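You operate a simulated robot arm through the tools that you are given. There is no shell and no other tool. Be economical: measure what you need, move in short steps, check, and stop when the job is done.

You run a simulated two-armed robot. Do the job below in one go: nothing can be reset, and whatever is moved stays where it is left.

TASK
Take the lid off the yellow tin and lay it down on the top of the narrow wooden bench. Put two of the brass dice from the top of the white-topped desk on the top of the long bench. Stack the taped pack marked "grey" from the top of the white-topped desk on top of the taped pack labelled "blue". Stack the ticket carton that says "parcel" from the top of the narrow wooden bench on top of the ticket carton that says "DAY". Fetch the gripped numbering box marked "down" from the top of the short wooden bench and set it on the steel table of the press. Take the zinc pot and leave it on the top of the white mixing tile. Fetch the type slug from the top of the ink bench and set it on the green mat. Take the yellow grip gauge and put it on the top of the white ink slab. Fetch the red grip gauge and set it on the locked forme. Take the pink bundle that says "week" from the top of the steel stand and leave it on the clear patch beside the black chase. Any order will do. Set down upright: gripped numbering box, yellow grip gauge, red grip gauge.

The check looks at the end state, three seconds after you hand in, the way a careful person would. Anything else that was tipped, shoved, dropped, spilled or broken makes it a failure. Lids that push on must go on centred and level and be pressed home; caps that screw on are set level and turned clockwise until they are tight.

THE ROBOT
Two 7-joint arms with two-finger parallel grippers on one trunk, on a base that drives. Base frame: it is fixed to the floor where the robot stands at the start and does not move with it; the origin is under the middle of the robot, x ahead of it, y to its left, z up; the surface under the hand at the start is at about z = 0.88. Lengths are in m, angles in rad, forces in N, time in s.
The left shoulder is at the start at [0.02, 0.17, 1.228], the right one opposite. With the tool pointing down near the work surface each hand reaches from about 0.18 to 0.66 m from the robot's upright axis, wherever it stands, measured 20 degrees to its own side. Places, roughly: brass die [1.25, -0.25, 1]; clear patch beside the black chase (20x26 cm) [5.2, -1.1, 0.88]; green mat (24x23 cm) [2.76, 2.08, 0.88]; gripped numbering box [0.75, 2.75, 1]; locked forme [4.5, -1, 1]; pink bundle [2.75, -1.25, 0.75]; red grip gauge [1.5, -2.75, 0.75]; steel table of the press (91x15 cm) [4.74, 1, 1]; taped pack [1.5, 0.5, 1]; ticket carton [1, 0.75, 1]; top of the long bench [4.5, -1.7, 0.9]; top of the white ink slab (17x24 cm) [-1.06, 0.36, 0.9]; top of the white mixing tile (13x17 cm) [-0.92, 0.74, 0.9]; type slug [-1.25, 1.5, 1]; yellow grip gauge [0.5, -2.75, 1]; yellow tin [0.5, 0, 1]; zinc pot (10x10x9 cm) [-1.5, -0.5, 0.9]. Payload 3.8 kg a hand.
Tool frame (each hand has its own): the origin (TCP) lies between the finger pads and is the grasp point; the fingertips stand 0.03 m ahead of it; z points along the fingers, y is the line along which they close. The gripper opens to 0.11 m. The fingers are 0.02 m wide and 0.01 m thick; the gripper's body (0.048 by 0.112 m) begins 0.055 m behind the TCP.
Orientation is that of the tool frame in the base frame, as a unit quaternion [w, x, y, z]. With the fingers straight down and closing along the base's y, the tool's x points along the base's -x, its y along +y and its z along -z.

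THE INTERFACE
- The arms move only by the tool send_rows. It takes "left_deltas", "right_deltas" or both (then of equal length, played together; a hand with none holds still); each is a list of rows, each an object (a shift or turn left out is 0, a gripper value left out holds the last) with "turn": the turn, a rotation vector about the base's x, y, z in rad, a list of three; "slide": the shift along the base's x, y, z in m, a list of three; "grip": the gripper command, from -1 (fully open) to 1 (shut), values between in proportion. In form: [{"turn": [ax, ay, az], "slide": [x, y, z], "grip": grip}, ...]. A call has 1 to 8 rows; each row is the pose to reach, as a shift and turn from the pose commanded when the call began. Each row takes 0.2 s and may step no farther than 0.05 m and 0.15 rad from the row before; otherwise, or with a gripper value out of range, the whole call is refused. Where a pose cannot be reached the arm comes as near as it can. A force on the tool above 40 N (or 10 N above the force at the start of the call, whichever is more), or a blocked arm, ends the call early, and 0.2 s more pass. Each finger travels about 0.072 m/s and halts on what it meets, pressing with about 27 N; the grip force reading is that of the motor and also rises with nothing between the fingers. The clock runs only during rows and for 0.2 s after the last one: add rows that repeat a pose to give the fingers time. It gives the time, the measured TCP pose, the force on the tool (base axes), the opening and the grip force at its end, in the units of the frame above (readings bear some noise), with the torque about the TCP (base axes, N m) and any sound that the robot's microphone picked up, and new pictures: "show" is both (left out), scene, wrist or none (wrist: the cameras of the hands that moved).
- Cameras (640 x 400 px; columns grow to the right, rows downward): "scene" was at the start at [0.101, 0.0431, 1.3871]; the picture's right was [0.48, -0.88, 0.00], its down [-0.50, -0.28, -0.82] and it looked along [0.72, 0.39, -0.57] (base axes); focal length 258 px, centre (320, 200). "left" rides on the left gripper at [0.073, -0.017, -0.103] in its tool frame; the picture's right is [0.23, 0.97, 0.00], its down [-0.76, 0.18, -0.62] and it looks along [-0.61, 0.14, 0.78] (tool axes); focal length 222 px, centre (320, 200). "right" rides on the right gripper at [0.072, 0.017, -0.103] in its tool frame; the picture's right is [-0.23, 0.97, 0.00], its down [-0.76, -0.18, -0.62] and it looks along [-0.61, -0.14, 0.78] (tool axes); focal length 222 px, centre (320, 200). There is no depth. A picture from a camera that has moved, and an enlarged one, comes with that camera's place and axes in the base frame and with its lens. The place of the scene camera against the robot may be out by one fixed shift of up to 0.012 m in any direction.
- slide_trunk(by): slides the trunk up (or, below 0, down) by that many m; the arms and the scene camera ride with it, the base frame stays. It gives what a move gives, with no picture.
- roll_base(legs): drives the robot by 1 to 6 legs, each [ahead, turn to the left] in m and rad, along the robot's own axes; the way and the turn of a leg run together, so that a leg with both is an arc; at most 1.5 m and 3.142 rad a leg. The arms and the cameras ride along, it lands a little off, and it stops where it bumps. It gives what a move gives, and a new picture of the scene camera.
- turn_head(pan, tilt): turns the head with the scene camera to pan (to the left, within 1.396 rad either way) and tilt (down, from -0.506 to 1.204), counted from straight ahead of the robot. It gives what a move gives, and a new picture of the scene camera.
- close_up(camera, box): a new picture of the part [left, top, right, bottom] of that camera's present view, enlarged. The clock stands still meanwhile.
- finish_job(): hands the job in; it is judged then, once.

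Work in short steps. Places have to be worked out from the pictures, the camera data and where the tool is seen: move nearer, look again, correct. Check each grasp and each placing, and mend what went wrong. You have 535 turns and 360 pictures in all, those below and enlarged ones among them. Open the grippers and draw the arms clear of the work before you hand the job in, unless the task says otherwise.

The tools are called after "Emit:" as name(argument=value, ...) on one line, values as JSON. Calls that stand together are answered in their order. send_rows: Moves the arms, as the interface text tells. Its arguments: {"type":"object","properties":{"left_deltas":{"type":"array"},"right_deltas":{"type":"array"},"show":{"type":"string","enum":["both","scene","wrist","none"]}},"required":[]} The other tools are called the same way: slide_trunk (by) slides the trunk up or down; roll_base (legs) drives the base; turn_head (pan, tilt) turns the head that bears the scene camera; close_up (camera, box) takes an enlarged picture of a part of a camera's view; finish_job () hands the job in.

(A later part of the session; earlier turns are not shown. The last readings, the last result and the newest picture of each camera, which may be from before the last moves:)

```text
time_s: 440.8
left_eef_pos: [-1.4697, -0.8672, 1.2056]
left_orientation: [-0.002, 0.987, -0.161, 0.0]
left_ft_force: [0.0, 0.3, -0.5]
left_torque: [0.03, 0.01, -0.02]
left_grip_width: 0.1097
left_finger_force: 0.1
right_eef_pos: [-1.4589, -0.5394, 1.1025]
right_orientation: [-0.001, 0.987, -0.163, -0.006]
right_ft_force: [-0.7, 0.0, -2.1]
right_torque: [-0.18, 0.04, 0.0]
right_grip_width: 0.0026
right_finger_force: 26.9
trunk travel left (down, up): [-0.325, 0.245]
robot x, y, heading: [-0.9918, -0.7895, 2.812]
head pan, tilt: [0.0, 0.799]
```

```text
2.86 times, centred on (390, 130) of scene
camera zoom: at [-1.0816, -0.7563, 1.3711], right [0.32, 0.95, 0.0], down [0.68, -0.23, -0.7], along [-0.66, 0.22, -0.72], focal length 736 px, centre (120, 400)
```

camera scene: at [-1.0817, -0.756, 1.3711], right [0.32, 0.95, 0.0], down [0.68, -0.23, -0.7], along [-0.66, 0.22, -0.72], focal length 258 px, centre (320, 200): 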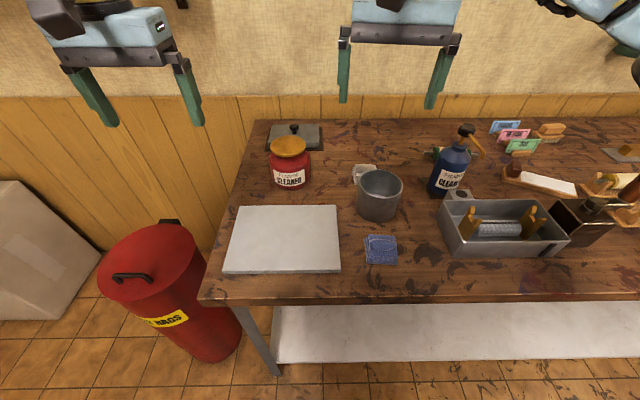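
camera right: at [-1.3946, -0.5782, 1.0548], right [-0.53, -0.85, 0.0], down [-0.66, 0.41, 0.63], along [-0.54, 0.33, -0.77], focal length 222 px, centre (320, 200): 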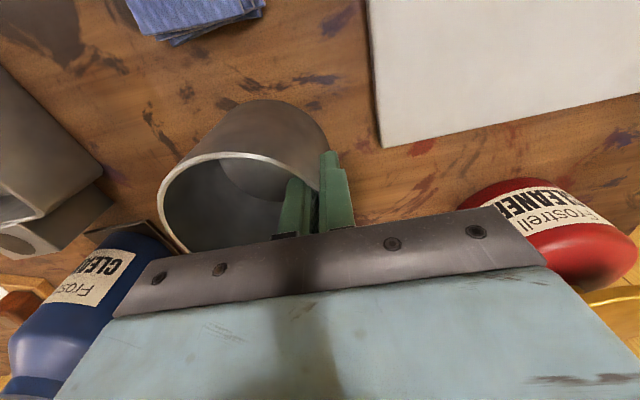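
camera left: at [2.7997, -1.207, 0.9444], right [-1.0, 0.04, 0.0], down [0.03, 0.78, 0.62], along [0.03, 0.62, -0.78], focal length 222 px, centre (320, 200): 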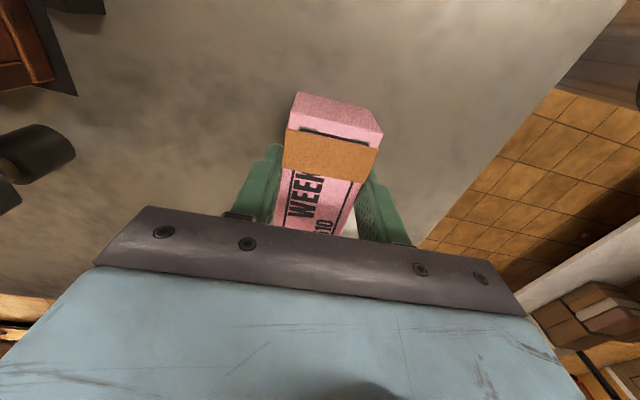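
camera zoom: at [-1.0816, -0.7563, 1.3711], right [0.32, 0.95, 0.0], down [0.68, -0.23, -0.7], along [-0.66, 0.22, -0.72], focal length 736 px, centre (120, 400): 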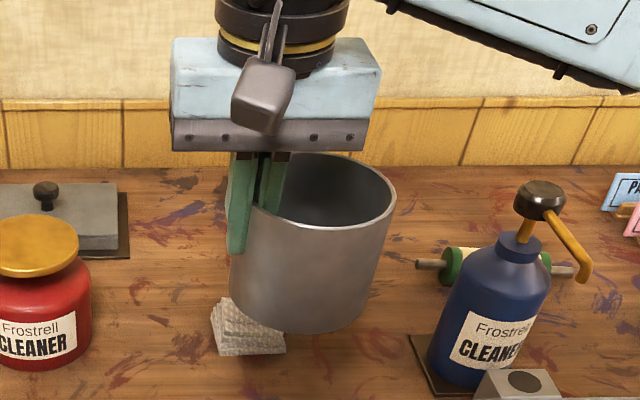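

The pot hangs level. I raise it and drive along to the mixing tile at (−0.92, 0.74).

Emit:
send_rows(right_deltas=[{"slide": [0, 0, 0.05]}, {"slide": [0, 0, 0.1]}, {"slide": [0.04, -0.014, 0.11]}, {"slide": [0.08, -0.028, 0.11]}], show="none")

Emit:
roll_base(legs=[[0, -1.626], [1.295, 0], [0, 1.626]])

Emit:
turn_head(pan=-0.2, tilt=0.8)

```text
time_s: 441.8
left_eef_pos: [-1.4698, -0.8683, 1.2055]
left_orientation: [-0.001, 0.987, -0.16, -0.001]
left_ft_force: [0.2, 0.8, -0.6]
left_torque: [-0.04, -0.02, 0.04]
left_grip_width: 0.1097
left_finger_force: 0.1
right_eef_pos: [-1.3755, -0.5665, 1.213]
right_orientation: [-0.001, 0.987, -0.163, -0.007]
right_ft_force: [-0.3, -0.4, -3.5]
right_torque: [-0.16, 0.01, -0.02]
right_grip_width: 0.0025
right_finger_force: 27.4
trunk travel left (down, up): [-0.325, 0.245]
robot x, y, heading: [-0.9887, -0.7885, 2.817]
head pan, tilt: [0.0, 0.799]
```

```text
time_s: 456.2
left_eef_pos: [-0.9711, 0.3352, 1.2049]
left_orientation: [0.0, 0.985, -0.174, 0.0]
left_ft_force: [0.4, 0.2, -1.0]
left_torque: [0.0, 0.0, 0.02]
left_grip_width: 0.1102
left_finger_force: 0.0
right_eef_pos: [-0.8693, 0.6348, 1.2107]
right_orientation: [-0.001, 0.984, -0.178, -0.007]
right_ft_force: [0.5, -0.6, -3.9]
right_torque: [-0.16, 0.01, -0.05]
right_grip_width: 0.0025
right_finger_force: 26.6
trunk travel left (down, up): [-0.325, 0.245]
robot x, y, heading: [-0.4887, 0.399, 2.787]
head pan, tilt: [0.0, 0.799]
camera scene: at [-0.58, 0.4361, 1.371], right [0.35, 0.94, 0.0], down [0.67, -0.25, -0.7], along [-0.65, 0.24, -0.72], focal length 258 px, centre (320, 200)
```

scene: 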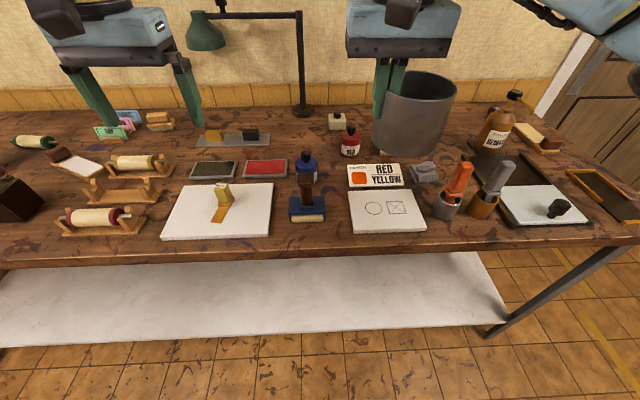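

```text
time_s: 456.9
left_eef_pos: [-0.9716, 0.3356, 1.2048]
left_orientation: [-0.001, 0.985, -0.174, 0.001]
left_ft_force: [0.9, -0.2, 0.8]
left_torque: [0.0, 0.01, -0.02]
left_grip_width: 0.11
left_finger_force: 0.1
right_eef_pos: [-0.8696, 0.6343, 1.212]
right_orientation: [-0.001, 0.984, -0.178, -0.005]
right_ft_force: [-0.3, 0.0, -3.1]
right_torque: [-0.1, 0.02, -0.02]
right_grip_width: 0.0026
right_finger_force: 26.9
trunk travel left (down, up): [-0.325, 0.245]
robot x, y, heading: [-0.4888, 0.4, 2.784]
head pan, tilt: [-0.201, 0.799]
camera scene: at [-0.5729, 0.4507, 1.371], right [0.53, 0.85, 0.0], down [0.61, -0.38, -0.7], along [-0.59, 0.37, -0.72], focal length 258 px, centre (320, 200)
```

scene: 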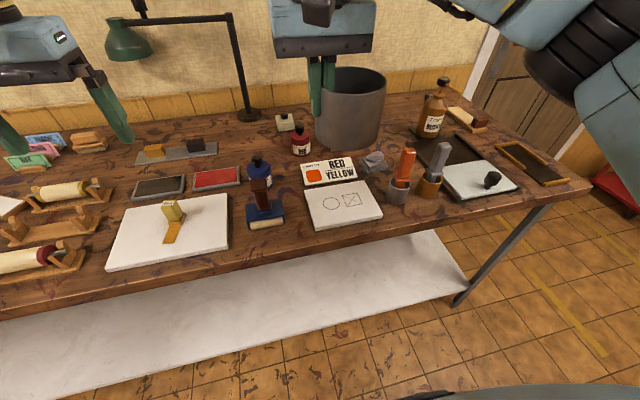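

Tile centre confirmed at (−0.919, 0.735). I move so the pot centres over it and lower.

Emit:
send_rows(right_deltas=[{"slide": [-0.034, 0.03, 0]}, {"slide": [-0.067, 0.06, 0]}, {"slide": [-0.067, 0.06, -0.05]}, {"slide": [-0.067, 0.06, -0.1]}, {"slide": [-0.067, 0.06, -0.15]}, {"slide": [-0.067, 0.06, -0.19]}], show="none")

Emit:
close_up(camera="scene", box=[240, 100, 440, 260])

```text
time_s: 458.3
left_eef_pos: [-0.9715, 0.338, 1.206]
left_orientation: [0.0, 0.985, -0.174, 0.0]
left_ft_force: [-0.2, -0.1, 0.2]
left_torque: [0.01, -0.03, -0.02]
left_grip_width: 0.11
left_finger_force: 0.1
right_eef_pos: [-0.9372, 0.6947, 1.0215]
right_orientation: [-0.002, 0.984, -0.178, -0.006]
right_ft_force: [-0.4, -0.3, -3.5]
right_torque: [-0.13, 0.04, -0.01]
right_grip_width: 0.0026
right_finger_force: 26.7
trunk travel left (down, up): [-0.325, 0.245]
robot x, y, heading: [-0.485, 0.4013, 2.782]
head pan, tilt: [-0.201, 0.799]
```

```text
2.50 times, centred on (340, 180) of scene
camera zoom: at [-0.5731, 0.451, 1.371], right [0.53, 0.85, 0.0], down [0.61, -0.38, -0.7], along [-0.59, 0.37, -0.72], focal length 644 px, centre (270, 250)
```

zoom: 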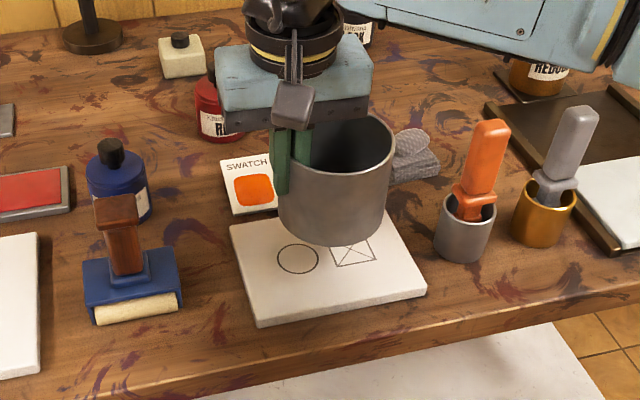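

On target. I lower in small steps.

Emit:
send_rows(right_deltas=[{"slide": [0, 0, -0.02]}, {"slide": [0, 0, -0.035]}, {"slide": [0, 0, -0.042]}, {"slide": [0, 0, -0.047]}, {"slide": [0, 0, -0.052]}], show="none")

Emit:
close_up(camera="scene", box=[240, 100, 440, 260])

```text
time_s: 459.5
left_eef_pos: [-0.9708, 0.3361, 1.2058]
left_orientation: [-0.001, 0.985, -0.174, 0.0]
left_ft_force: [0.3, 0.6, 0.2]
left_torque: [-0.01, 0.01, 0.0]
left_grip_width: 0.1098
left_finger_force: 0.1
right_eef_pos: [-0.9372, 0.6948, 0.9696]
right_orientation: [0.0, 0.984, -0.178, -0.006]
right_ft_force: [1.0, -0.3, -2.4]
right_torque: [-0.11, 0.0, -0.01]
right_grip_width: 0.0027
right_finger_force: 26.8
trunk travel left (down, up): [-0.325, 0.245]
robot x, y, heading: [-0.483, 0.4045, 2.783]
head pan, tilt: [-0.201, 0.799]
```

```text
2.50 times, centred on (340, 180) of scene
camera zoom: at [-0.5729, 0.4508, 1.371], right [0.53, 0.85, 0.0], down [0.61, -0.38, -0.7], along [-0.59, 0.37, -0.72], focal length 644 px, centre (270, 250)
```

zoom: 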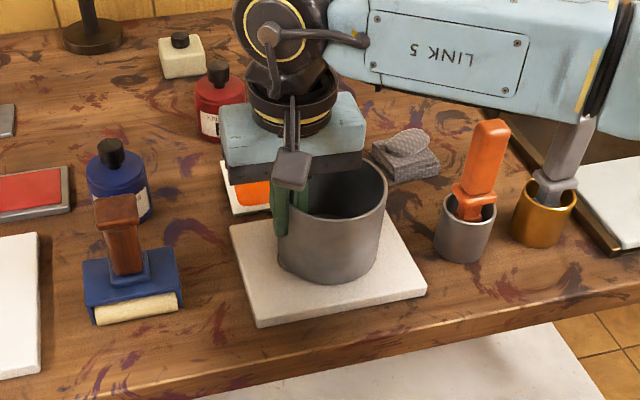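

Nearly down. I nudge 6 mm toward me and continue to contact.

Emit:
send_rows(right_deltas=[{"slide": [0.006, -0.002, -0.002]}, {"slide": [0.006, -0.002, -0.006]}, {"slide": [0.006, -0.002, -0.01]}, {"slide": [0.006, -0.002, -0.014]}], show="none")

```text
time_s: 460.5
left_eef_pos: [-0.97, 0.3352, 1.2057]
left_orientation: [0.0, 0.985, -0.174, 0.0]
left_ft_force: [0.5, 0.6, -0.5]
left_torque: [-0.02, -0.03, 0.01]
left_grip_width: 0.11
left_finger_force: 0.1
right_eef_pos: [-0.93, 0.6914, 0.9621]
right_orientation: [-0.002, 0.984, -0.178, -0.011]
right_ft_force: [-2.4, 4.7, 38.7]
right_torque: [0.46, -0.74, 0.12]
right_grip_width: 0.0024
right_finger_force: 26.6
trunk travel left (down, up): [-0.325, 0.245]
robot x, y, heading: [-0.4865, 0.3966, 2.788]
head pan, tilt: [-0.201, 0.799]
```

Firm contact. I ease up 5 mm, open and lift straight out.

Emit:
send_rows(right_deltas=[{"slide": [0, 0, 0.005]}, {"slide": [0, 0, 0.006], "grip": 0.5}, {"slide": [0, 0, 0.006], "grip": 0.4}, {"slide": [0, 0, 0.04]}, {"slide": [0, 0, 0.09]}, {"slide": [0, 0, 0.14]}, {"slide": [0, 0, 0.19]}, {"slide": [0, 0, 0.23]}], show="none")

Emit:
close_up(camera="scene", box=[240, 100, 440, 260])

```text
time_s: 462.3
left_eef_pos: [-0.9713, 0.3354, 1.2059]
left_orientation: [-0.001, 0.985, -0.175, 0.0]
left_ft_force: [0.8, 0.6, -0.3]
left_torque: [0.0, 0.01, 0.0]
left_grip_width: 0.1099
left_finger_force: 0.1
right_eef_pos: [-0.9305, 0.6927, 1.1869]
right_orientation: [-0.001, 0.984, -0.178, -0.007]
right_ft_force: [-0.7, -0.8, 0.2]
right_torque: [-0.01, 0.0, 0.0]
right_grip_width: 0.0328
right_finger_force: 0.1
trunk travel left (down, up): [-0.325, 0.245]
robot x, y, heading: [-0.4865, 0.3992, 2.783]
head pan, tilt: [-0.201, 0.799]
```

```text
2.50 times, centred on (340, 180) of scene
camera zoom: at [-0.5724, 0.4502, 1.3711], right [0.53, 0.85, 0.0], down [0.61, -0.38, -0.7], along [-0.59, 0.37, -0.72], focal length 644 px, centre (270, 250)
```

zoom: 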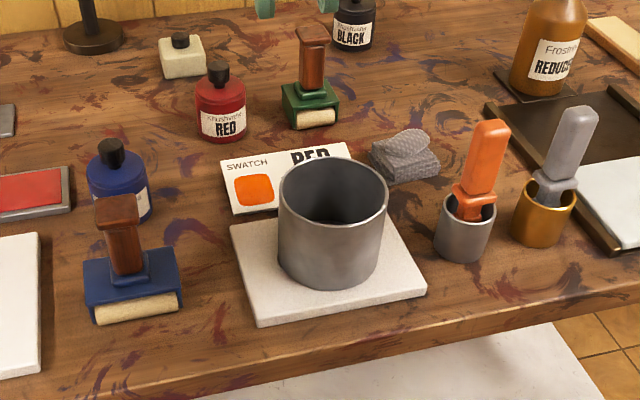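

The pot stands on the tile. Now I move on along the ink bench to find the type slug near (−1.25, 1.5).

Emit:
roll_base(legs=[[0, -1.571], [0.6, 0], [0, 1.571]])

Emit:
turn_head(pan=-0.1, tilt=0.6)

```text
time_s: 473.3
left_eef_pos: [-0.7576, 0.8995, 1.2035]
left_orientation: [0.0, 0.983, -0.183, 0.0]
left_ft_force: [-0.8, -0.6, -0.1]
left_torque: [-0.03, 0.03, -0.01]
left_grip_width: 0.1098
left_finger_force: 0.1
right_eef_pos: [-0.7096, 1.2565, 1.1858]
right_orientation: [-0.002, 0.982, -0.186, -0.007]
right_ft_force: [-0.4, -0.5, -0.5]
right_torque: [0.0, 0.01, 0.01]
right_grip_width: 0.0332
right_finger_force: 0.1
trunk travel left (down, up): [-0.325, 0.245]
robot x, y, heading: [-0.2738, 0.9573, 2.766]
head pan, tilt: [-0.201, 0.799]
camera scene: at [-0.3567, 1.008, 1.371], right [0.54, 0.84, 0.0], down [0.6, -0.39, -0.7], along [-0.59, 0.38, -0.72], focal length 258 px, centre (320, 200)
```

scene: 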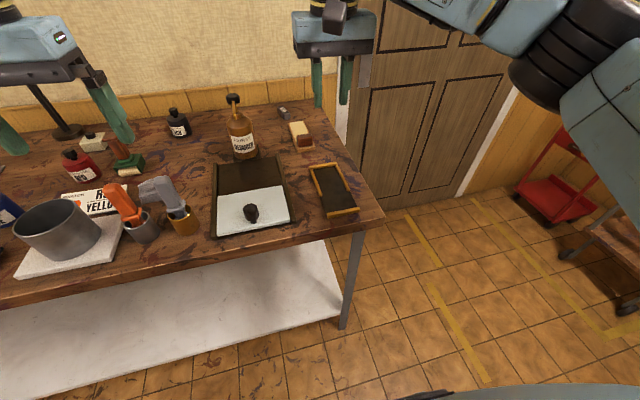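

```text
time_s: 474.1
left_eef_pos: [-0.7565, 0.8998, 1.2057]
left_orientation: [-0.001, 0.983, -0.183, 0.0]
left_ft_force: [0.3, 0.6, 1.0]
left_torque: [0.02, 0.0, 0.01]
left_grip_width: 0.1097
left_finger_force: 0.1
right_eef_pos: [-0.7099, 1.2573, 1.185]
right_orientation: [-0.001, 0.983, -0.186, -0.005]
right_ft_force: [0.5, -0.7, -0.1]
right_torque: [0.0, 0.01, -0.02]
right_grip_width: 0.0328
right_finger_force: 0.1
trunk travel left (down, up): [-0.325, 0.245]
robot x, y, heading: [-0.2714, 0.9537, 2.771]
head pan, tilt: [-0.099, 0.6]
camera scene: at [-0.3676, 1.0047, 1.3879], right [0.46, 0.89, 0.0], down [0.5, -0.26, -0.82], along [-0.73, 0.38, -0.57], focal length 258 px, centre (320, 200)
```

scene: 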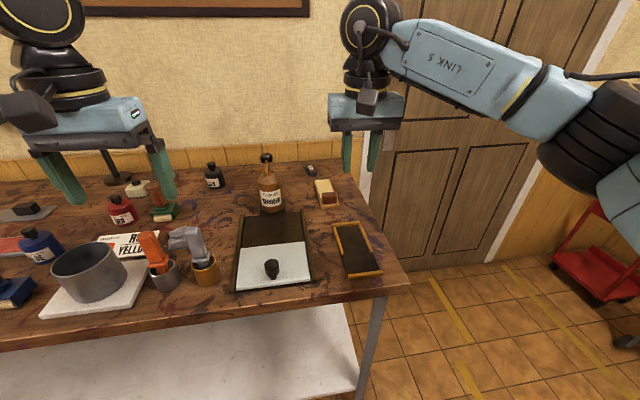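

The slug is the small grey piece at the back corner, ≈(−1.23, 1.41), too deep to reach from the front. I'll approach around the bench end with the left arm; first I tuck both hands in.

Emit:
send_rows(right_deltas=[{"slide": [0.035, -0.014, 0]}, {"slide": [0.07, -0.028, 0]}, {"slide": [0.105, -0.041, 0]}, {"slide": [0.14, -0.055, 0]}, {"slide": [0.175, -0.068, 0]}, {"slide": [0.21, -0.082, 0]}, {"slide": [0.24, -0.094, 0]}], left_deltas=[{"slide": [0.03, -0.012, 0]}, {"slide": [0.06, -0.023, 0]}, {"slide": [0.09, -0.035, 0]}, {"slide": [0.12, -0.047, 0]}, {"slide": [0.15, -0.058, 0]}, {"slide": [0.16, -0.062, 0]}, {"slide": [0.17, -0.066, 0]}], show="scene")

```text
time_s: 475.7
left_eef_pos: [-0.5861, 0.833, 1.2061]
left_orientation: [-0.001, 0.983, -0.183, -0.001]
left_ft_force: [-0.4, 0.2, 0.0]
left_torque: [0.01, 0.01, -0.01]
left_grip_width: 0.1097
left_finger_force: 0.1
right_eef_pos: [-0.4692, 1.1622, 1.1867]
right_orientation: [-0.002, 0.982, -0.186, -0.007]
right_ft_force: [0.7, 0.4, 0.2]
right_torque: [0.02, 0.01, -0.01]
right_grip_width: 0.033
right_finger_force: 0.0
trunk travel left (down, up): [-0.325, 0.245]
robot x, y, heading: [-0.2711, 0.9537, 2.77]
head pan, tilt: [-0.099, 0.6]
camera scene: at [-0.3668, 1.0041, 1.388], right [0.46, 0.89, 0.0], down [0.5, -0.26, -0.83], along [-0.73, 0.38, -0.56], focal length 258 px, centre (320, 200)
```

scene: 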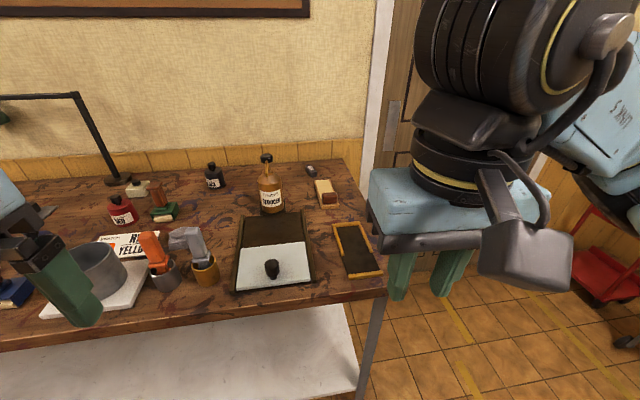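

Both tucked. I zoom on the slug before driving.

Emit:
close_up(camera="scene", box=[260, 140, 360, 210])

Emit:
roll_base(legs=[[0, -1.382], [0.66, 0], [0, 1.468], [0.589, 0], [0, 0.427]])

Emit:
turn_head(pan=0.3, tilt=0.8)

```text
5.71 times, centred on (310, 175) of scene
camera zoom: at [-0.3668, 1.0041, 1.388], right [0.46, 0.89, 0.0], down [0.5, -0.26, -0.83], along [-0.73, 0.38, -0.56], focal length 1473 px, centre (377, 343)
```

zoom: 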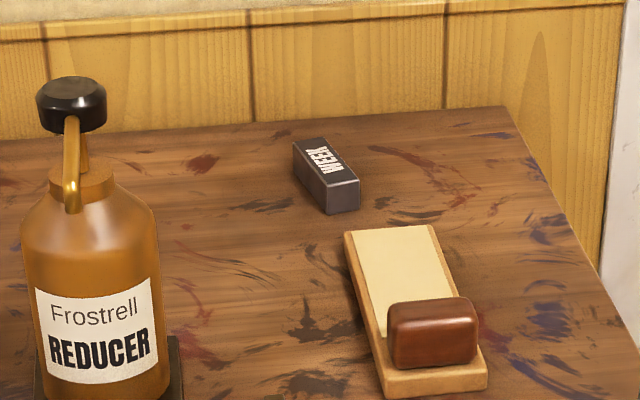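

```text
time_s: 490.6
left_eef_pos: [-0.9261, 1.516, 1.2058]
left_orientation: [-0.001, 0.998, 0.062, -0.001]
left_ft_force: [0.8, 0.4, -0.6]
left_torque: [-0.03, -0.01, 0.02]
left_grip_width: 0.1102
left_finger_force: 0.1
right_eef_pos: [-0.9785, 1.8598, 1.187]
right_orientation: [0.001, 0.998, 0.058, -0.008]
right_ft_force: [-0.7, 0.2, 0.1]
right_torque: [0.01, 0.0, -0.02]
right_grip_width: 0.033
right_finger_force: 0.0
trunk travel left (down, up): [-0.325, 0.245]
robot x, y, heading: [-0.7111, 1.7708, -3.027]
head pan, tilt: [-0.099, 0.6]
stopped in leg 5: the robot was blocked; the commanded pose is now the measured one
camera scene: at [-0.8122, 1.7674, 1.3882], right [-0.02, 1.0, 0.0], down [0.56, 0.01, -0.83], along [-0.83, -0.02, -0.56], focal length 258 px, centre (320, 200)
```

scene: 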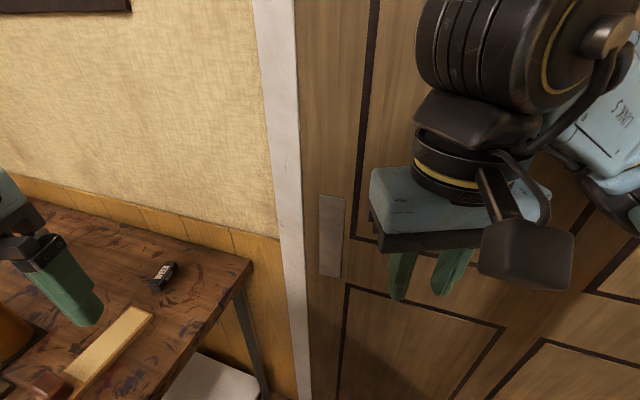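

```text
time_s: 491.4
left_eef_pos: [-0.9251, 1.5156, 1.2058]
left_orientation: [0.0, 0.998, 0.061, -0.001]
left_ft_force: [0.4, 0.1, 0.3]
left_torque: [0.01, -0.04, 0.0]
left_grip_width: 0.11
left_finger_force: 0.0
right_eef_pos: [-0.9771, 1.8604, 1.1871]
right_orientation: [0.0, 0.998, 0.057, -0.007]
right_ft_force: [1.0, -0.3, -1.0]
right_torque: [-0.04, 0.0, 0.0]
right_grip_width: 0.033
right_finger_force: 0.0
trunk travel left (down, up): [-0.325, 0.245]
robot x, y, heading: [-0.713, 1.7698, -3.021]
head pan, tilt: [0.3, 0.799]
camera scene: at [-0.7973, 1.7366, 1.3713], right [-0.41, 0.91, 0.0], down [0.65, 0.29, -0.7], along [-0.64, -0.28, -0.72], focal length 258 px, centre (320, 200)
```

scene: 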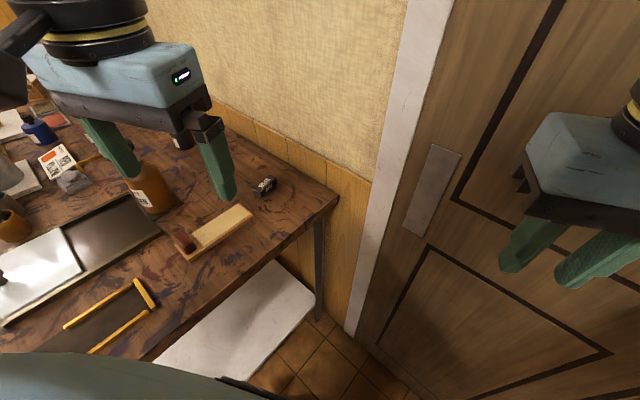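

The base touched something at the very end of the turn but is in place. The slug is ≈(−1.22, 1.39). I reach the left hand over it.

Emit:
send_rows(left_deltas=[{"slide": [-0.042, -0.018, 0], "grip": -0.3}, {"slide": [-0.084, -0.036, 0]}, {"slide": [-0.126, -0.054, 0]}, {"slide": [-0.168, -0.072, -0.01]}, {"slide": [-0.21, -0.09, -0.03]}, {"slide": [-0.25, -0.107, -0.05]}, {"slide": [-0.29, -0.124, -0.07]}, {"slide": [-0.295, -0.126, -0.11]}], show="wrist")

```text
time_s: 493.2
left_eef_pos: [-1.2222, 1.3891, 1.0955]
left_orientation: [-0.002, 0.998, 0.062, -0.001]
left_ft_force: [-0.3, 0.2, 0.4]
left_torque: [-0.01, -0.01, -0.04]
left_grip_width: 0.0714
left_finger_force: 0.1
right_eef_pos: [-0.9787, 1.8612, 1.1874]
right_orientation: [0.0, 0.998, 0.057, -0.008]
right_ft_force: [-0.2, -1.2, -0.2]
right_torque: [0.0, -0.02, 0.01]
right_grip_width: 0.0331
right_finger_force: 0.1
trunk travel left (down, up): [-0.325, 0.245]
robot x, y, heading: [-0.7072, 1.7718, -3.02]
head pan, tilt: [0.3, 0.799]
camera left: at [-1.1517, 1.4149, 1.1988], right [0.35, -0.94, 0.0], down [-0.73, -0.27, 0.62], along [-0.59, -0.21, -0.78], focal length 222 px, centre (320, 200)
```

left: 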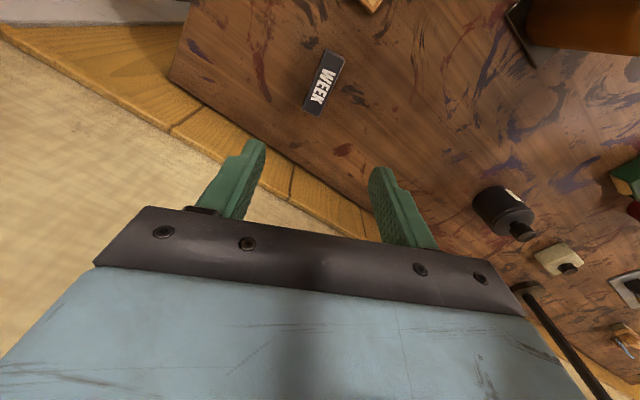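

Slug centre ≈(−1.206, 1.394), long axis along x. I align and lower to 0.95 for a check.

Emit:
send_rows(left_deltas=[{"turn": [0, 0, -0.06], "slide": [0.008, 0.003, -0.04]}, {"turn": [0, 0, -0.124], "slide": [0.015, 0.0055, -0.08]}, {"turn": [0, 0, -0.124], "slide": [0.015, 0.0055, -0.12]}, {"turn": [0, 0, -0.124], "slide": [0.015, 0.0055, -0.145]}], show="wrist")

```text
time_s: 494.2
left_eef_pos: [-1.1857, 1.392, 0.9648]
left_orientation: [-0.002, 1.0, 0.0, -0.003]
left_ft_force: [0.2, 0.2, -0.5]
left_torque: [0.0, -0.02, -0.02]
left_grip_width: 0.0716
left_finger_force: 0.0
left hand out of reach, approached as far as the arm can: row 3, 4
right_eef_pos: [-0.9779, 1.8608, 1.1871]
right_orientation: [0.0, 0.998, 0.058, -0.009]
right_ft_force: [0.3, 0.9, 0.4]
right_torque: [-0.06, 0.0, -0.01]
right_grip_width: 0.0329
right_finger_force: 0.1
trunk travel left (down, up): [-0.325, 0.245]
robot x, y, heading: [-0.7068, 1.7739, -3.028]
head pan, tilt: [0.3, 0.799]
camera left: at [-1.1133, 1.4072, 1.0677], right [0.23, -0.97, 0.0], down [-0.76, -0.18, 0.63], along [-0.61, -0.14, -0.78], focal length 222 px, centre (320, 200)
```

left: 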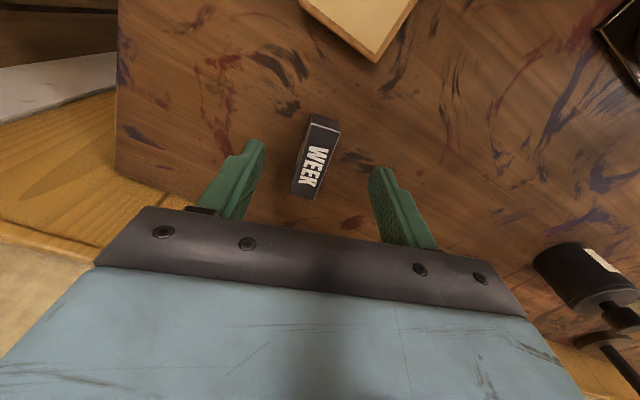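

The trunk again: raise the hand 6 cm, lower the trunk 10 cm.

Emit:
send_rows(left_deltas=[{"slide": [-0.005, 0, 0.03]}, {"slide": [-0.014, 0, 0.06]}], show="none")

Emit:
slide_trunk(by=-0.1)

Emit:
send_rows(left_deltas=[{"slide": [0, 0, 0.01]}], show="wrist")

```text
time_s: 494.8
left_eef_pos: [-1.2005, 1.3912, 1.0254]
left_orientation: [-0.001, 1.0, 0.001, 0.0]
left_ft_force: [0.6, -0.4, -0.6]
left_torque: [-0.01, 0.02, -0.01]
left_grip_width: 0.0713
left_finger_force: 0.2
right_eef_pos: [-0.978, 1.8618, 1.1868]
right_orientation: [0.0, 0.998, 0.057, -0.008]
right_ft_force: [-0.5, 0.2, 0.7]
right_torque: [0.0, 0.05, -0.01]
right_grip_width: 0.0327
right_finger_force: 0.1
trunk travel left (down, up): [-0.325, 0.245]
robot x, y, heading: [-0.7083, 1.7745, -3.019]
head pan, tilt: [0.3, 0.799]
```

```text
time_s: 496.2
left_eef_pos: [-1.2017, 1.3897, 0.9238]
left_orientation: [-0.001, 1.0, 0.0, -0.001]
left_ft_force: [-0.3, -0.2, 0.1]
left_torque: [0.02, 0.03, 0.01]
left_grip_width: 0.0717
left_finger_force: 0.1
right_eef_pos: [-0.9788, 1.8594, 1.0861]
right_orientation: [-0.001, 0.998, 0.058, -0.006]
right_ft_force: [0.8, -1.2, 0.8]
right_torque: [-0.01, -0.01, 0.02]
right_grip_width: 0.0333
right_finger_force: 0.2
trunk travel left (down, up): [-0.225, 0.345]
robot x, y, heading: [-0.7087, 1.7724, -3.023]
head pan, tilt: [0.3, 0.799]
```

```text
time_s: 496.6
left_eef_pos: [-1.2009, 1.3902, 0.9358]
left_orientation: [-0.001, 1.0, 0.0, -0.001]
left_ft_force: [1.0, 0.5, 0.6]
left_torque: [0.03, 0.03, 0.0]
left_grip_width: 0.0716
left_finger_force: 0.1
right_eef_pos: [-0.9789, 1.8606, 1.0863]
right_orientation: [-0.001, 0.998, 0.058, -0.006]
right_ft_force: [-0.8, -0.7, 0.0]
right_torque: [0.01, 0.0, 0.0]
right_grip_width: 0.033
right_finger_force: 0.1
trunk travel left (down, up): [-0.225, 0.345]
robot x, y, heading: [-0.708, 1.7712, -3.019]
head pan, tilt: [0.3, 0.799]
camera left: at [-1.1285, 1.4067, 1.0383], right [0.23, -0.97, 0.0], down [-0.76, -0.18, 0.62], along [-0.61, -0.14, -0.78], focal length 222 px, centre (320, 200)
```

left: 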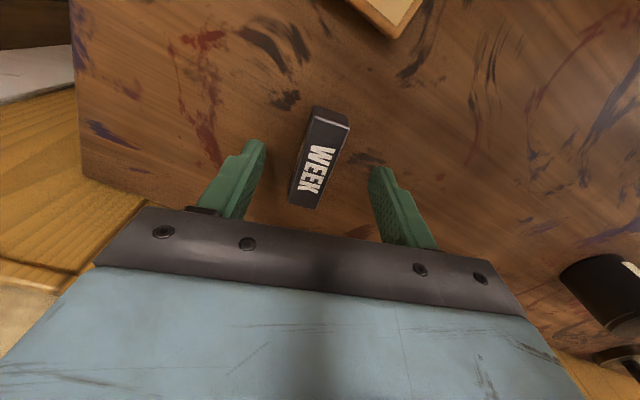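

Centred. I lower 2 cm and close on the slug.

Emit:
send_rows(left_deltas=[{"slide": [0.002, 0.001, -0.01]}, {"slide": [0.002, 0.001, -0.02]}, {"slide": [0.002, 0.001, -0.02], "grip": 0.3}, {"slide": [0.002, 0.001, -0.02], "grip": 1}, {"slide": [0.002, 0.001, -0.02], "grip": 1}, {"slide": [0.002, 0.001, -0.02], "grip": 1}], show="wrist")

```text
time_s: 498.0
left_eef_pos: [-1.2006, 1.3914, 0.9141]
left_orientation: [-0.002, 1.0, 0.001, -0.001]
left_ft_force: [-1.4, 0.4, 1.8]
left_torque: [0.0, 0.11, 0.04]
left_grip_width: 0.0247
left_finger_force: 26.9
right_eef_pos: [-0.9777, 1.8612, 1.0862]
right_orientation: [-0.001, 0.998, 0.058, -0.008]
right_ft_force: [0.3, -0.2, 0.9]
right_torque: [0.01, 0.04, 0.02]
right_grip_width: 0.0331
right_finger_force: 0.0
trunk travel left (down, up): [-0.225, 0.345]
robot x, y, heading: [-0.7091, 1.7729, -3.026]
head pan, tilt: [0.3, 0.799]
camera left: at [-1.1265, 1.4078, 1.0185], right [0.23, -0.97, 0.0], down [-0.76, -0.18, 0.63], along [-0.61, -0.14, -0.78], focal length 222 px, centre (320, 200)
```

left: 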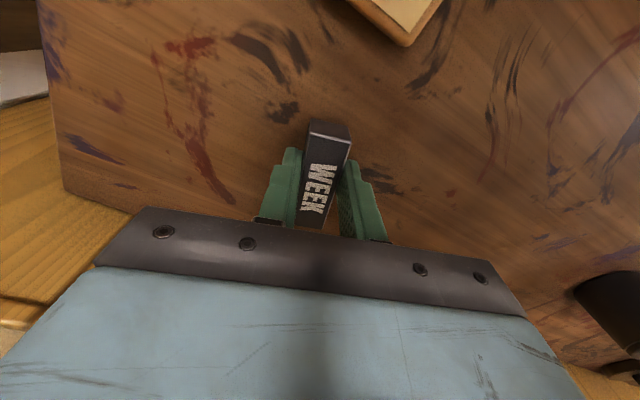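

Slug held. I raise everything, retract, and drive to the short bench for the numbering box.

Emit:
send_rows(left_deltas=[{"slide": [0, 0, 0.03]}, {"slide": [0, 0, 0.08]}, {"slide": [0, 0, 0.13]}, {"slide": [0.04, 0.01, 0.15]}, {"slide": [0.08, 0.02, 0.15]}, {"slide": [0.12, 0.03, 0.15]}, {"slide": [0.16, 0.04, 0.15]}, {"slide": [0.2, 0.05, 0.15]}], show="none")

Emit:
slide_trunk(by=0.1)

Emit:
roll_base(legs=[[0, -2.87], [1.25, 0], [0, 0.837]])

Emit:
turn_head(pan=0.0, tilt=0.6)

```text
time_s: 499.8
left_eef_pos: [-0.9969, 1.4429, 1.0633]
left_orientation: [-0.002, 1.0, 0.0, -0.002]
left_ft_force: [-0.5, 0.2, -3.5]
left_torque: [0.0, 0.0, -0.01]
left_grip_width: 0.0246
left_finger_force: 27.0
right_eef_pos: [-0.9785, 1.8593, 1.0867]
right_orientation: [0.0, 0.998, 0.057, -0.008]
right_ft_force: [-0.5, 0.1, -0.2]
right_torque: [-0.03, 0.0, 0.02]
right_grip_width: 0.0329
right_finger_force: 0.0
trunk travel left (down, up): [-0.225, 0.345]
robot x, y, heading: [-0.7095, 1.7722, -3.022]
head pan, tilt: [0.3, 0.799]
```

```text
time_s: 501.1
left_eef_pos: [-0.9987, 1.442, 1.1638]
left_orientation: [-0.001, 1.0, 0.002, 0.0]
left_ft_force: [0.0, 0.3, -2.3]
left_torque: [-0.03, -0.03, 0.02]
left_grip_width: 0.0246
left_finger_force: 27.2
right_eef_pos: [-0.978, 1.8598, 1.188]
right_orientation: [-0.001, 0.998, 0.058, -0.01]
right_ft_force: [0.2, 0.2, 0.2]
right_torque: [-0.04, -0.04, 0.01]
right_grip_width: 0.033
right_finger_force: 0.1
trunk travel left (down, up): [-0.325, 0.245]
robot x, y, heading: [-0.7115, 1.7715, -3.022]
head pan, tilt: [0.3, 0.799]
```

```text
time_s: 505.4
left_eef_pos: [-0.988, 2.0531, 1.1939]
left_orientation: [0.008, -0.685, 0.727, 0.042]
left_ft_force: [-0.1, -0.2, -3.9]
left_torque: [-0.05, 0.01, 0.0]
left_grip_width: 0.0248
left_finger_force: 27.6
right_eef_pos: [-0.5699, 2.0034, 1.1891]
right_orientation: [-0.003, 0.726, -0.688, -0.023]
right_ft_force: [-0.8, -0.5, 0.2]
right_torque: [-0.01, -0.03, -0.03]
right_grip_width: 0.0331
right_finger_force: 0.1
trunk travel left (down, up): [-0.325, 0.245]
robot x, y, heading: [-0.6963, 1.7647, 1.673]
head pan, tilt: [0.3, 0.799]
stopped in leg 1: the robot was blocked; the commanded pose is now the measured one
camera scene: at [-0.6927, 1.8299, 1.3731], right [0.92, 0.39, -0.02], down [0.26, -0.64, -0.72], along [-0.29, 0.66, -0.69], focal length 258 px, centre (320, 200)
```

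scene: 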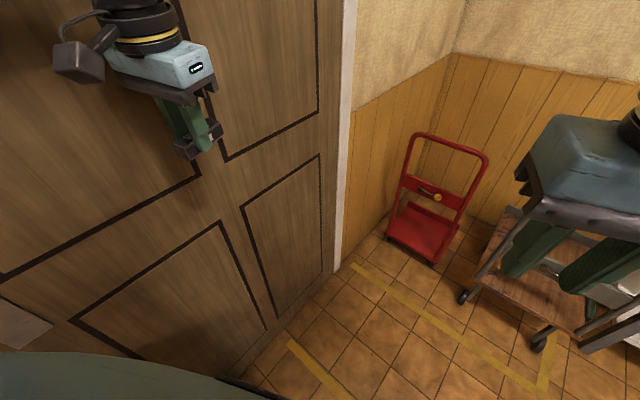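

```text
time_s: 506.1
left_eef_pos: [-0.9849, 2.053, 1.1968]
left_orientation: [0.01, -0.685, 0.728, 0.042]
left_ft_force: [-0.4, 0.4, -3.7]
left_torque: [-0.03, -0.02, -0.01]
left_grip_width: 0.0247
left_finger_force: 27.3
right_eef_pos: [-0.5691, 2.0028, 1.1878]
right_orientation: [-0.003, 0.726, -0.688, -0.025]
right_ft_force: [0.0, -0.3, 0.0]
right_torque: [0.0, 0.03, -0.02]
right_grip_width: 0.033
right_finger_force: 0.1
trunk travel left (down, up): [-0.325, 0.245]
robot x, y, heading: [-0.7033, 1.7653, 1.669]
head pan, tilt: [0.0, 0.6]
camera scene: at [-0.6689, 1.8419, 1.3895], right [0.99, 0.1, -0.03], down [0.03, -0.54, -0.84], along [-0.1, 0.84, -0.54], focal length 258 px, centre (320, 200)
```

scene: 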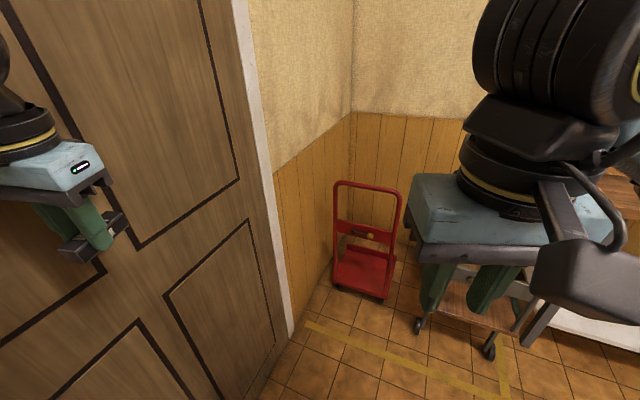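

The robot's left elbow met the wall while turning and it is slightly tilted. I turn back left and reverse straight away from the wall.

Emit:
roll_base(legs=[[0, 0.4]])

```text
time_s: 507.6
left_eef_pos: [-1.0996, 1.9601, 1.1772]
left_orientation: [-0.014, 0.794, -0.608, -0.013]
left_ft_force: [2.7, -0.8, -3.9]
left_torque: [0.01, 0.19, 0.04]
left_grip_width: 0.0246
left_finger_force: 27.3
right_eef_pos: [-0.6965, 2.0492, 1.1868]
right_orientation: [-0.003, 0.831, -0.556, -0.005]
right_ft_force: [-0.4, 0.1, -0.9]
right_torque: [0.03, 0.0, 0.0]
right_grip_width: 0.0328
right_finger_force: 0.1
trunk travel left (down, up): [-0.325, 0.245]
robot x, y, heading: [-0.7094, 1.7676, 1.992]
head pan, tilt: [0.0, 0.6]
stopped in leg 1: the force on the tool passed its limit at 73 N (the readings are from after the stop); the commanded pose is now the measured one
camera scene: at [-0.7459, 1.8662, 1.3881], right [0.91, 0.41, 0.0], down [0.23, -0.51, -0.83], along [-0.34, 0.75, -0.56], focal length 258 px, centre (320, 200)
```

scene: 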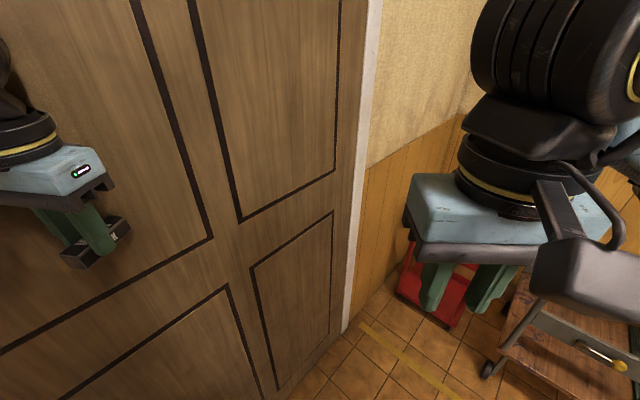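

The left hand touched the door. I pull the left hand away from it first and check the slug.

Emit:
send_rows(left_deltas=[{"slide": [0.03, -0.008, 0]}, {"slide": [0.06, -0.015, 0]}, {"slide": [0.09, -0.02, 0]}], show="wrist")

```text
time_s: 508.4
left_eef_pos: [-1.0097, 1.9402, 1.1761]
left_orientation: [-0.014, 0.794, -0.608, -0.014]
left_ft_force: [-0.4, 0.2, -4.4]
left_torque: [-0.03, 0.04, -0.01]
left_grip_width: 0.0248
left_finger_force: 26.9
right_eef_pos: [-0.6976, 2.0505, 1.1856]
right_orientation: [-0.004, 0.831, -0.557, -0.005]
right_ft_force: [0.6, -0.1, 1.2]
right_torque: [-0.02, 0.0, 0.0]
right_grip_width: 0.0332
right_finger_force: 0.1
trunk travel left (down, up): [-0.325, 0.245]
robot x, y, heading: [-0.7055, 1.7684, 1.995]
head pan, tilt: [0.0, 0.6]
camera left: at [-0.9743, 1.87, 1.2769], right [-0.88, -0.47, -0.01], down [-0.37, 0.66, 0.65], along [-0.3, 0.58, -0.76], focal length 222 px, centre (320, 200)
```

left: 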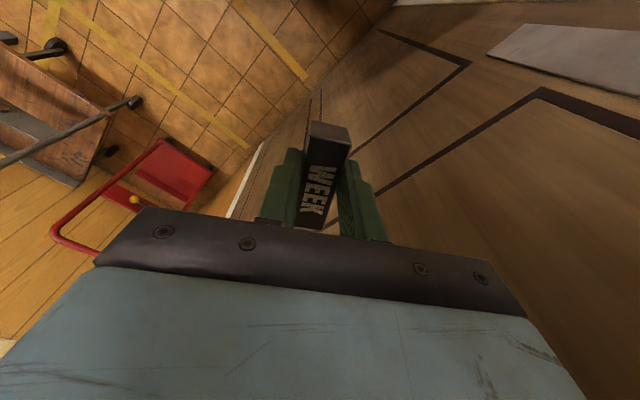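

The slug is still firmly held. I turn left and reverse away.

Emit:
roll_base(legs=[[0, 0.8], [-0.6, 0]])

```text
time_s: 513.9
left_eef_pos: [-0.4757, 1.4625, 1.1765]
left_orientation: [-0.007, 0.969, -0.248, -0.018]
left_ft_force: [0.8, 0.2, -3.6]
left_torque: [0.01, -0.03, 0.01]
left_grip_width: 0.0246
left_finger_force: 27.2
right_eef_pos: [-0.3371, 1.7652, 1.1865]
right_orientation: [-0.001, 0.983, -0.186, -0.006]
right_ft_force: [-0.4, -0.1, 0.1]
right_torque: [0.01, 0.03, 0.01]
right_grip_width: 0.0331
right_finger_force: 0.0
trunk travel left (down, up): [-0.325, 0.245]
robot x, y, heading: [-0.1377, 1.5636, 2.801]
head pan, tilt: [0.0, 0.6]
camera scene: at [-0.2388, 1.6009, 1.3879], right [0.34, 0.94, 0.0], down [0.53, -0.19, -0.83], along [-0.78, 0.28, -0.56], focal length 258 px, centre (320, 200)
```

scene: 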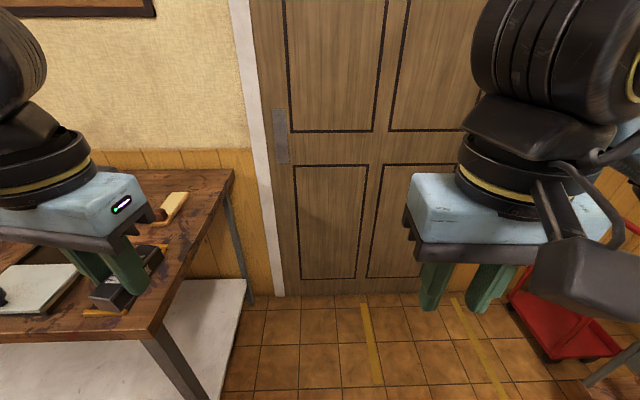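

Free again. I go on to the short bench.

Emit:
roll_base(legs=[[0, -1.937], [0.85, 0], [0, 0.366]])

Emit:
close_up(camera="scene", box=[160, 60, 480, 260])

```text
time_s: 524.3
left_eef_pos: [0.3471, 2.5284, 1.1759]
left_orientation: [0.02, -0.494, 0.869, 0.007]
left_ft_force: [0.9, 0.1, -3.1]
left_torque: [-0.04, 0.05, 0.01]
left_grip_width: 0.0248
left_finger_force: 27.1
right_eef_pos: [0.6432, 2.3808, 1.1865]
right_orientation: [0.004, -0.55, 0.835, 0.003]
right_ft_force: [0.3, -0.4, -0.1]
right_torque: [-0.01, -0.03, 0.0]
right_grip_width: 0.0331
right_finger_force: 0.2
trunk travel left (down, up): [-0.325, 0.245]
robot x, y, heading: [0.4361, 2.1894, 1.196]
head pan, tilt: [0.0, 0.6]
camera scene: at [0.478, 2.2903, 1.3879], right [0.93, -0.37, 0.0], down [-0.21, -0.53, -0.83], along [0.3, 0.77, -0.56], focal length 258 px, centre (320, 200)
```

scene: 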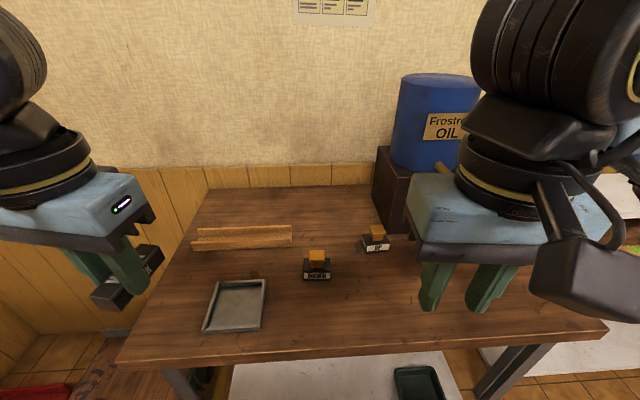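

```text
2.00 times, centred on (320, 160) of scene
camera zoom: at [0.478, 2.2903, 1.3879], right [0.93, -0.37, 0.0], down [-0.21, -0.53, -0.83], along [0.3, 0.77, -0.56], focal length 516 px, centre (320, 280)
```

zoom: 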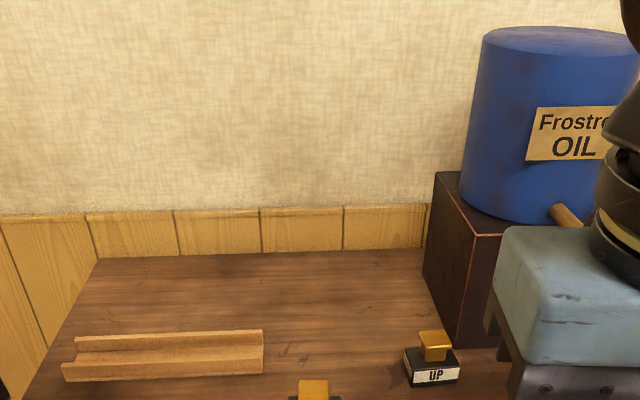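

The front box should be "DOWN". I zoom to confirm.

Emit:
close_up(camera="scene", box=[270, 220, 420, 300])

```text
4.27 times, centred on (345, 260) of scene
camera zoom: at [0.478, 2.2903, 1.3879], right [0.93, -0.37, 0.0], down [-0.21, -0.53, -0.83], along [0.3, 0.77, -0.56], focal length 1100 px, centre (213, -56)
```

zoom: 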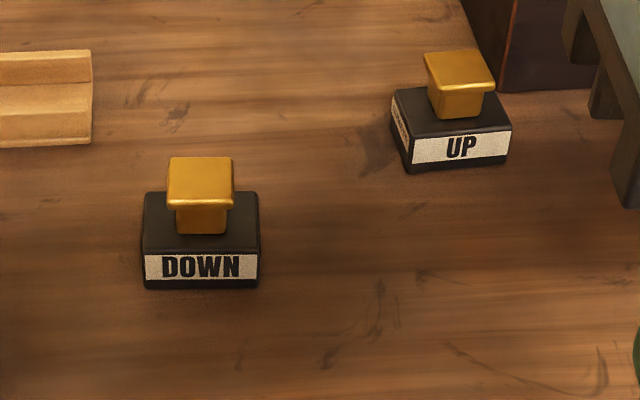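

"DOWN" is confirmed: grip at about (0.626, 2.686). I bring the right hand above it.

Emit:
send_rows(right_deltas=[{"slide": [-0.002, 0.04, 0], "grip": -0.2}, {"slide": [-0.004, 0.08, 0]}, {"slide": [-0.007, 0.12, 0]}, {"slide": [-0.01, 0.16, -0.01]}, {"slide": [-0.012, 0.2, -0.02]}, {"slide": [-0.014, 0.24, -0.04]}, {"slide": [-0.016, 0.28, -0.06]}, {"slide": [-0.017, 0.305, -0.1]}], show="wrist")

```text
time_s: 526.1
left_eef_pos: [0.3467, 2.5285, 1.1761]
left_orientation: [0.019, -0.495, 0.869, 0.005]
left_ft_force: [-0.2, 0.4, -3.1]
left_torque: [-0.06, 0.01, 0.01]
left_grip_width: 0.0247
left_finger_force: 26.9
right_eef_pos: [0.6273, 2.6846, 1.0858]
right_orientation: [0.005, -0.549, 0.836, 0.003]
right_ft_force: [0.1, 0.4, 0.0]
right_torque: [-0.03, -0.01, 0.01]
right_grip_width: 0.066
right_finger_force: 0.0
trunk travel left (down, up): [-0.325, 0.245]
robot x, y, heading: [0.4333, 2.1863, 1.195]
head pan, tilt: [0.0, 0.6]
camera right: at [0.5838, 2.6243, 1.1892], right [-0.8, 0.59, 0.0], down [0.46, 0.62, 0.63], along [0.38, 0.51, -0.77], focal length 222 px, centre (320, 200)
```

right: 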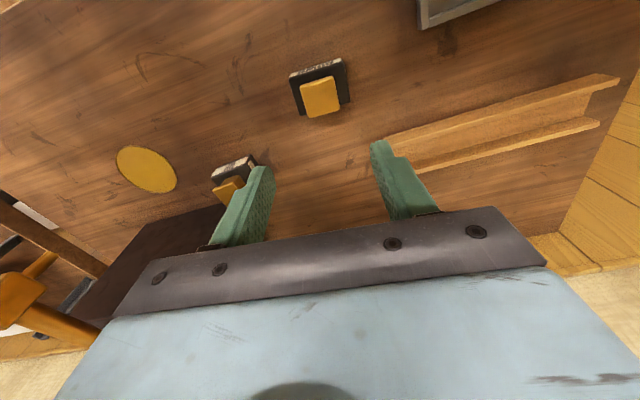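

Cap centre ≈(0.620, 2.672), top 0.96. I trim, descend to 0.957 and close.

Emit:
send_rows(right_deltas=[{"slide": [-0.007, -0.0125, -0.045]}, {"slide": [-0.007, -0.0125, -0.09]}, {"slide": [-0.007, -0.0125, -0.118]}, {"slide": [-0.007, -0.0125, -0.129]}, {"slide": [-0.007, -0.0125, -0.129], "grip": 0.2}, {"slide": [-0.007, -0.0125, -0.129], "grip": 1}, {"slide": [-0.007, -0.0125, -0.129], "grip": 1}], show="wrist")

Emit:
close_up(camera="scene", box=[250, 200, 400, 310])

```text
time_s: 527.7
left_eef_pos: [0.3466, 2.528, 1.1756]
left_orientation: [0.018, -0.495, 0.869, 0.007]
left_ft_force: [0.5, 0.3, -3.4]
left_torque: [-0.05, 0.04, -0.01]
left_grip_width: 0.0247
left_finger_force: 27.2
right_eef_pos: [0.621, 2.6717, 0.9571]
right_orientation: [0.005, -0.549, 0.836, 0.003]
right_ft_force: [-0.6, 0.8, 0.0]
right_torque: [0.12, 0.05, 0.11]
right_grip_width: 0.0359
right_finger_force: 26.4
trunk travel left (down, up): [-0.325, 0.245]
robot x, y, heading: [0.4371, 2.1896, 1.193]
head pan, tilt: [0.0, 0.6]
camera right: at [0.5761, 2.6115, 1.0604], right [-0.8, 0.59, 0.0], down [0.46, 0.62, 0.63], along [0.37, 0.51, -0.78], focal length 222 px, centre (320, 200)
```

right: 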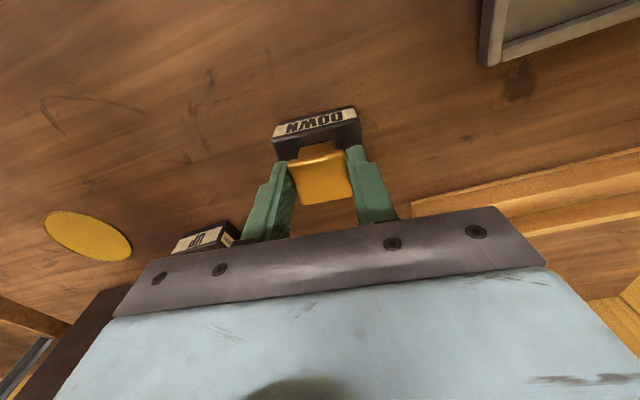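

```text
3.64 times, centred on (325, 255) of scene
camera zoom: at [0.4783, 2.2905, 1.3879], right [0.93, -0.37, 0.0], down [-0.21, -0.53, -0.82], along [0.3, 0.77, -0.57], focal length 937 px, centre (302, 0)
```

zoom: 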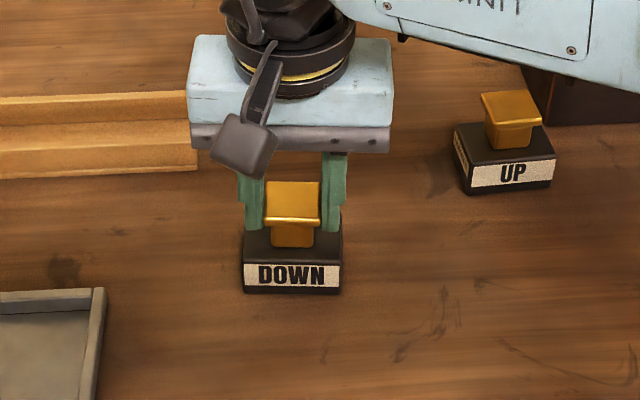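

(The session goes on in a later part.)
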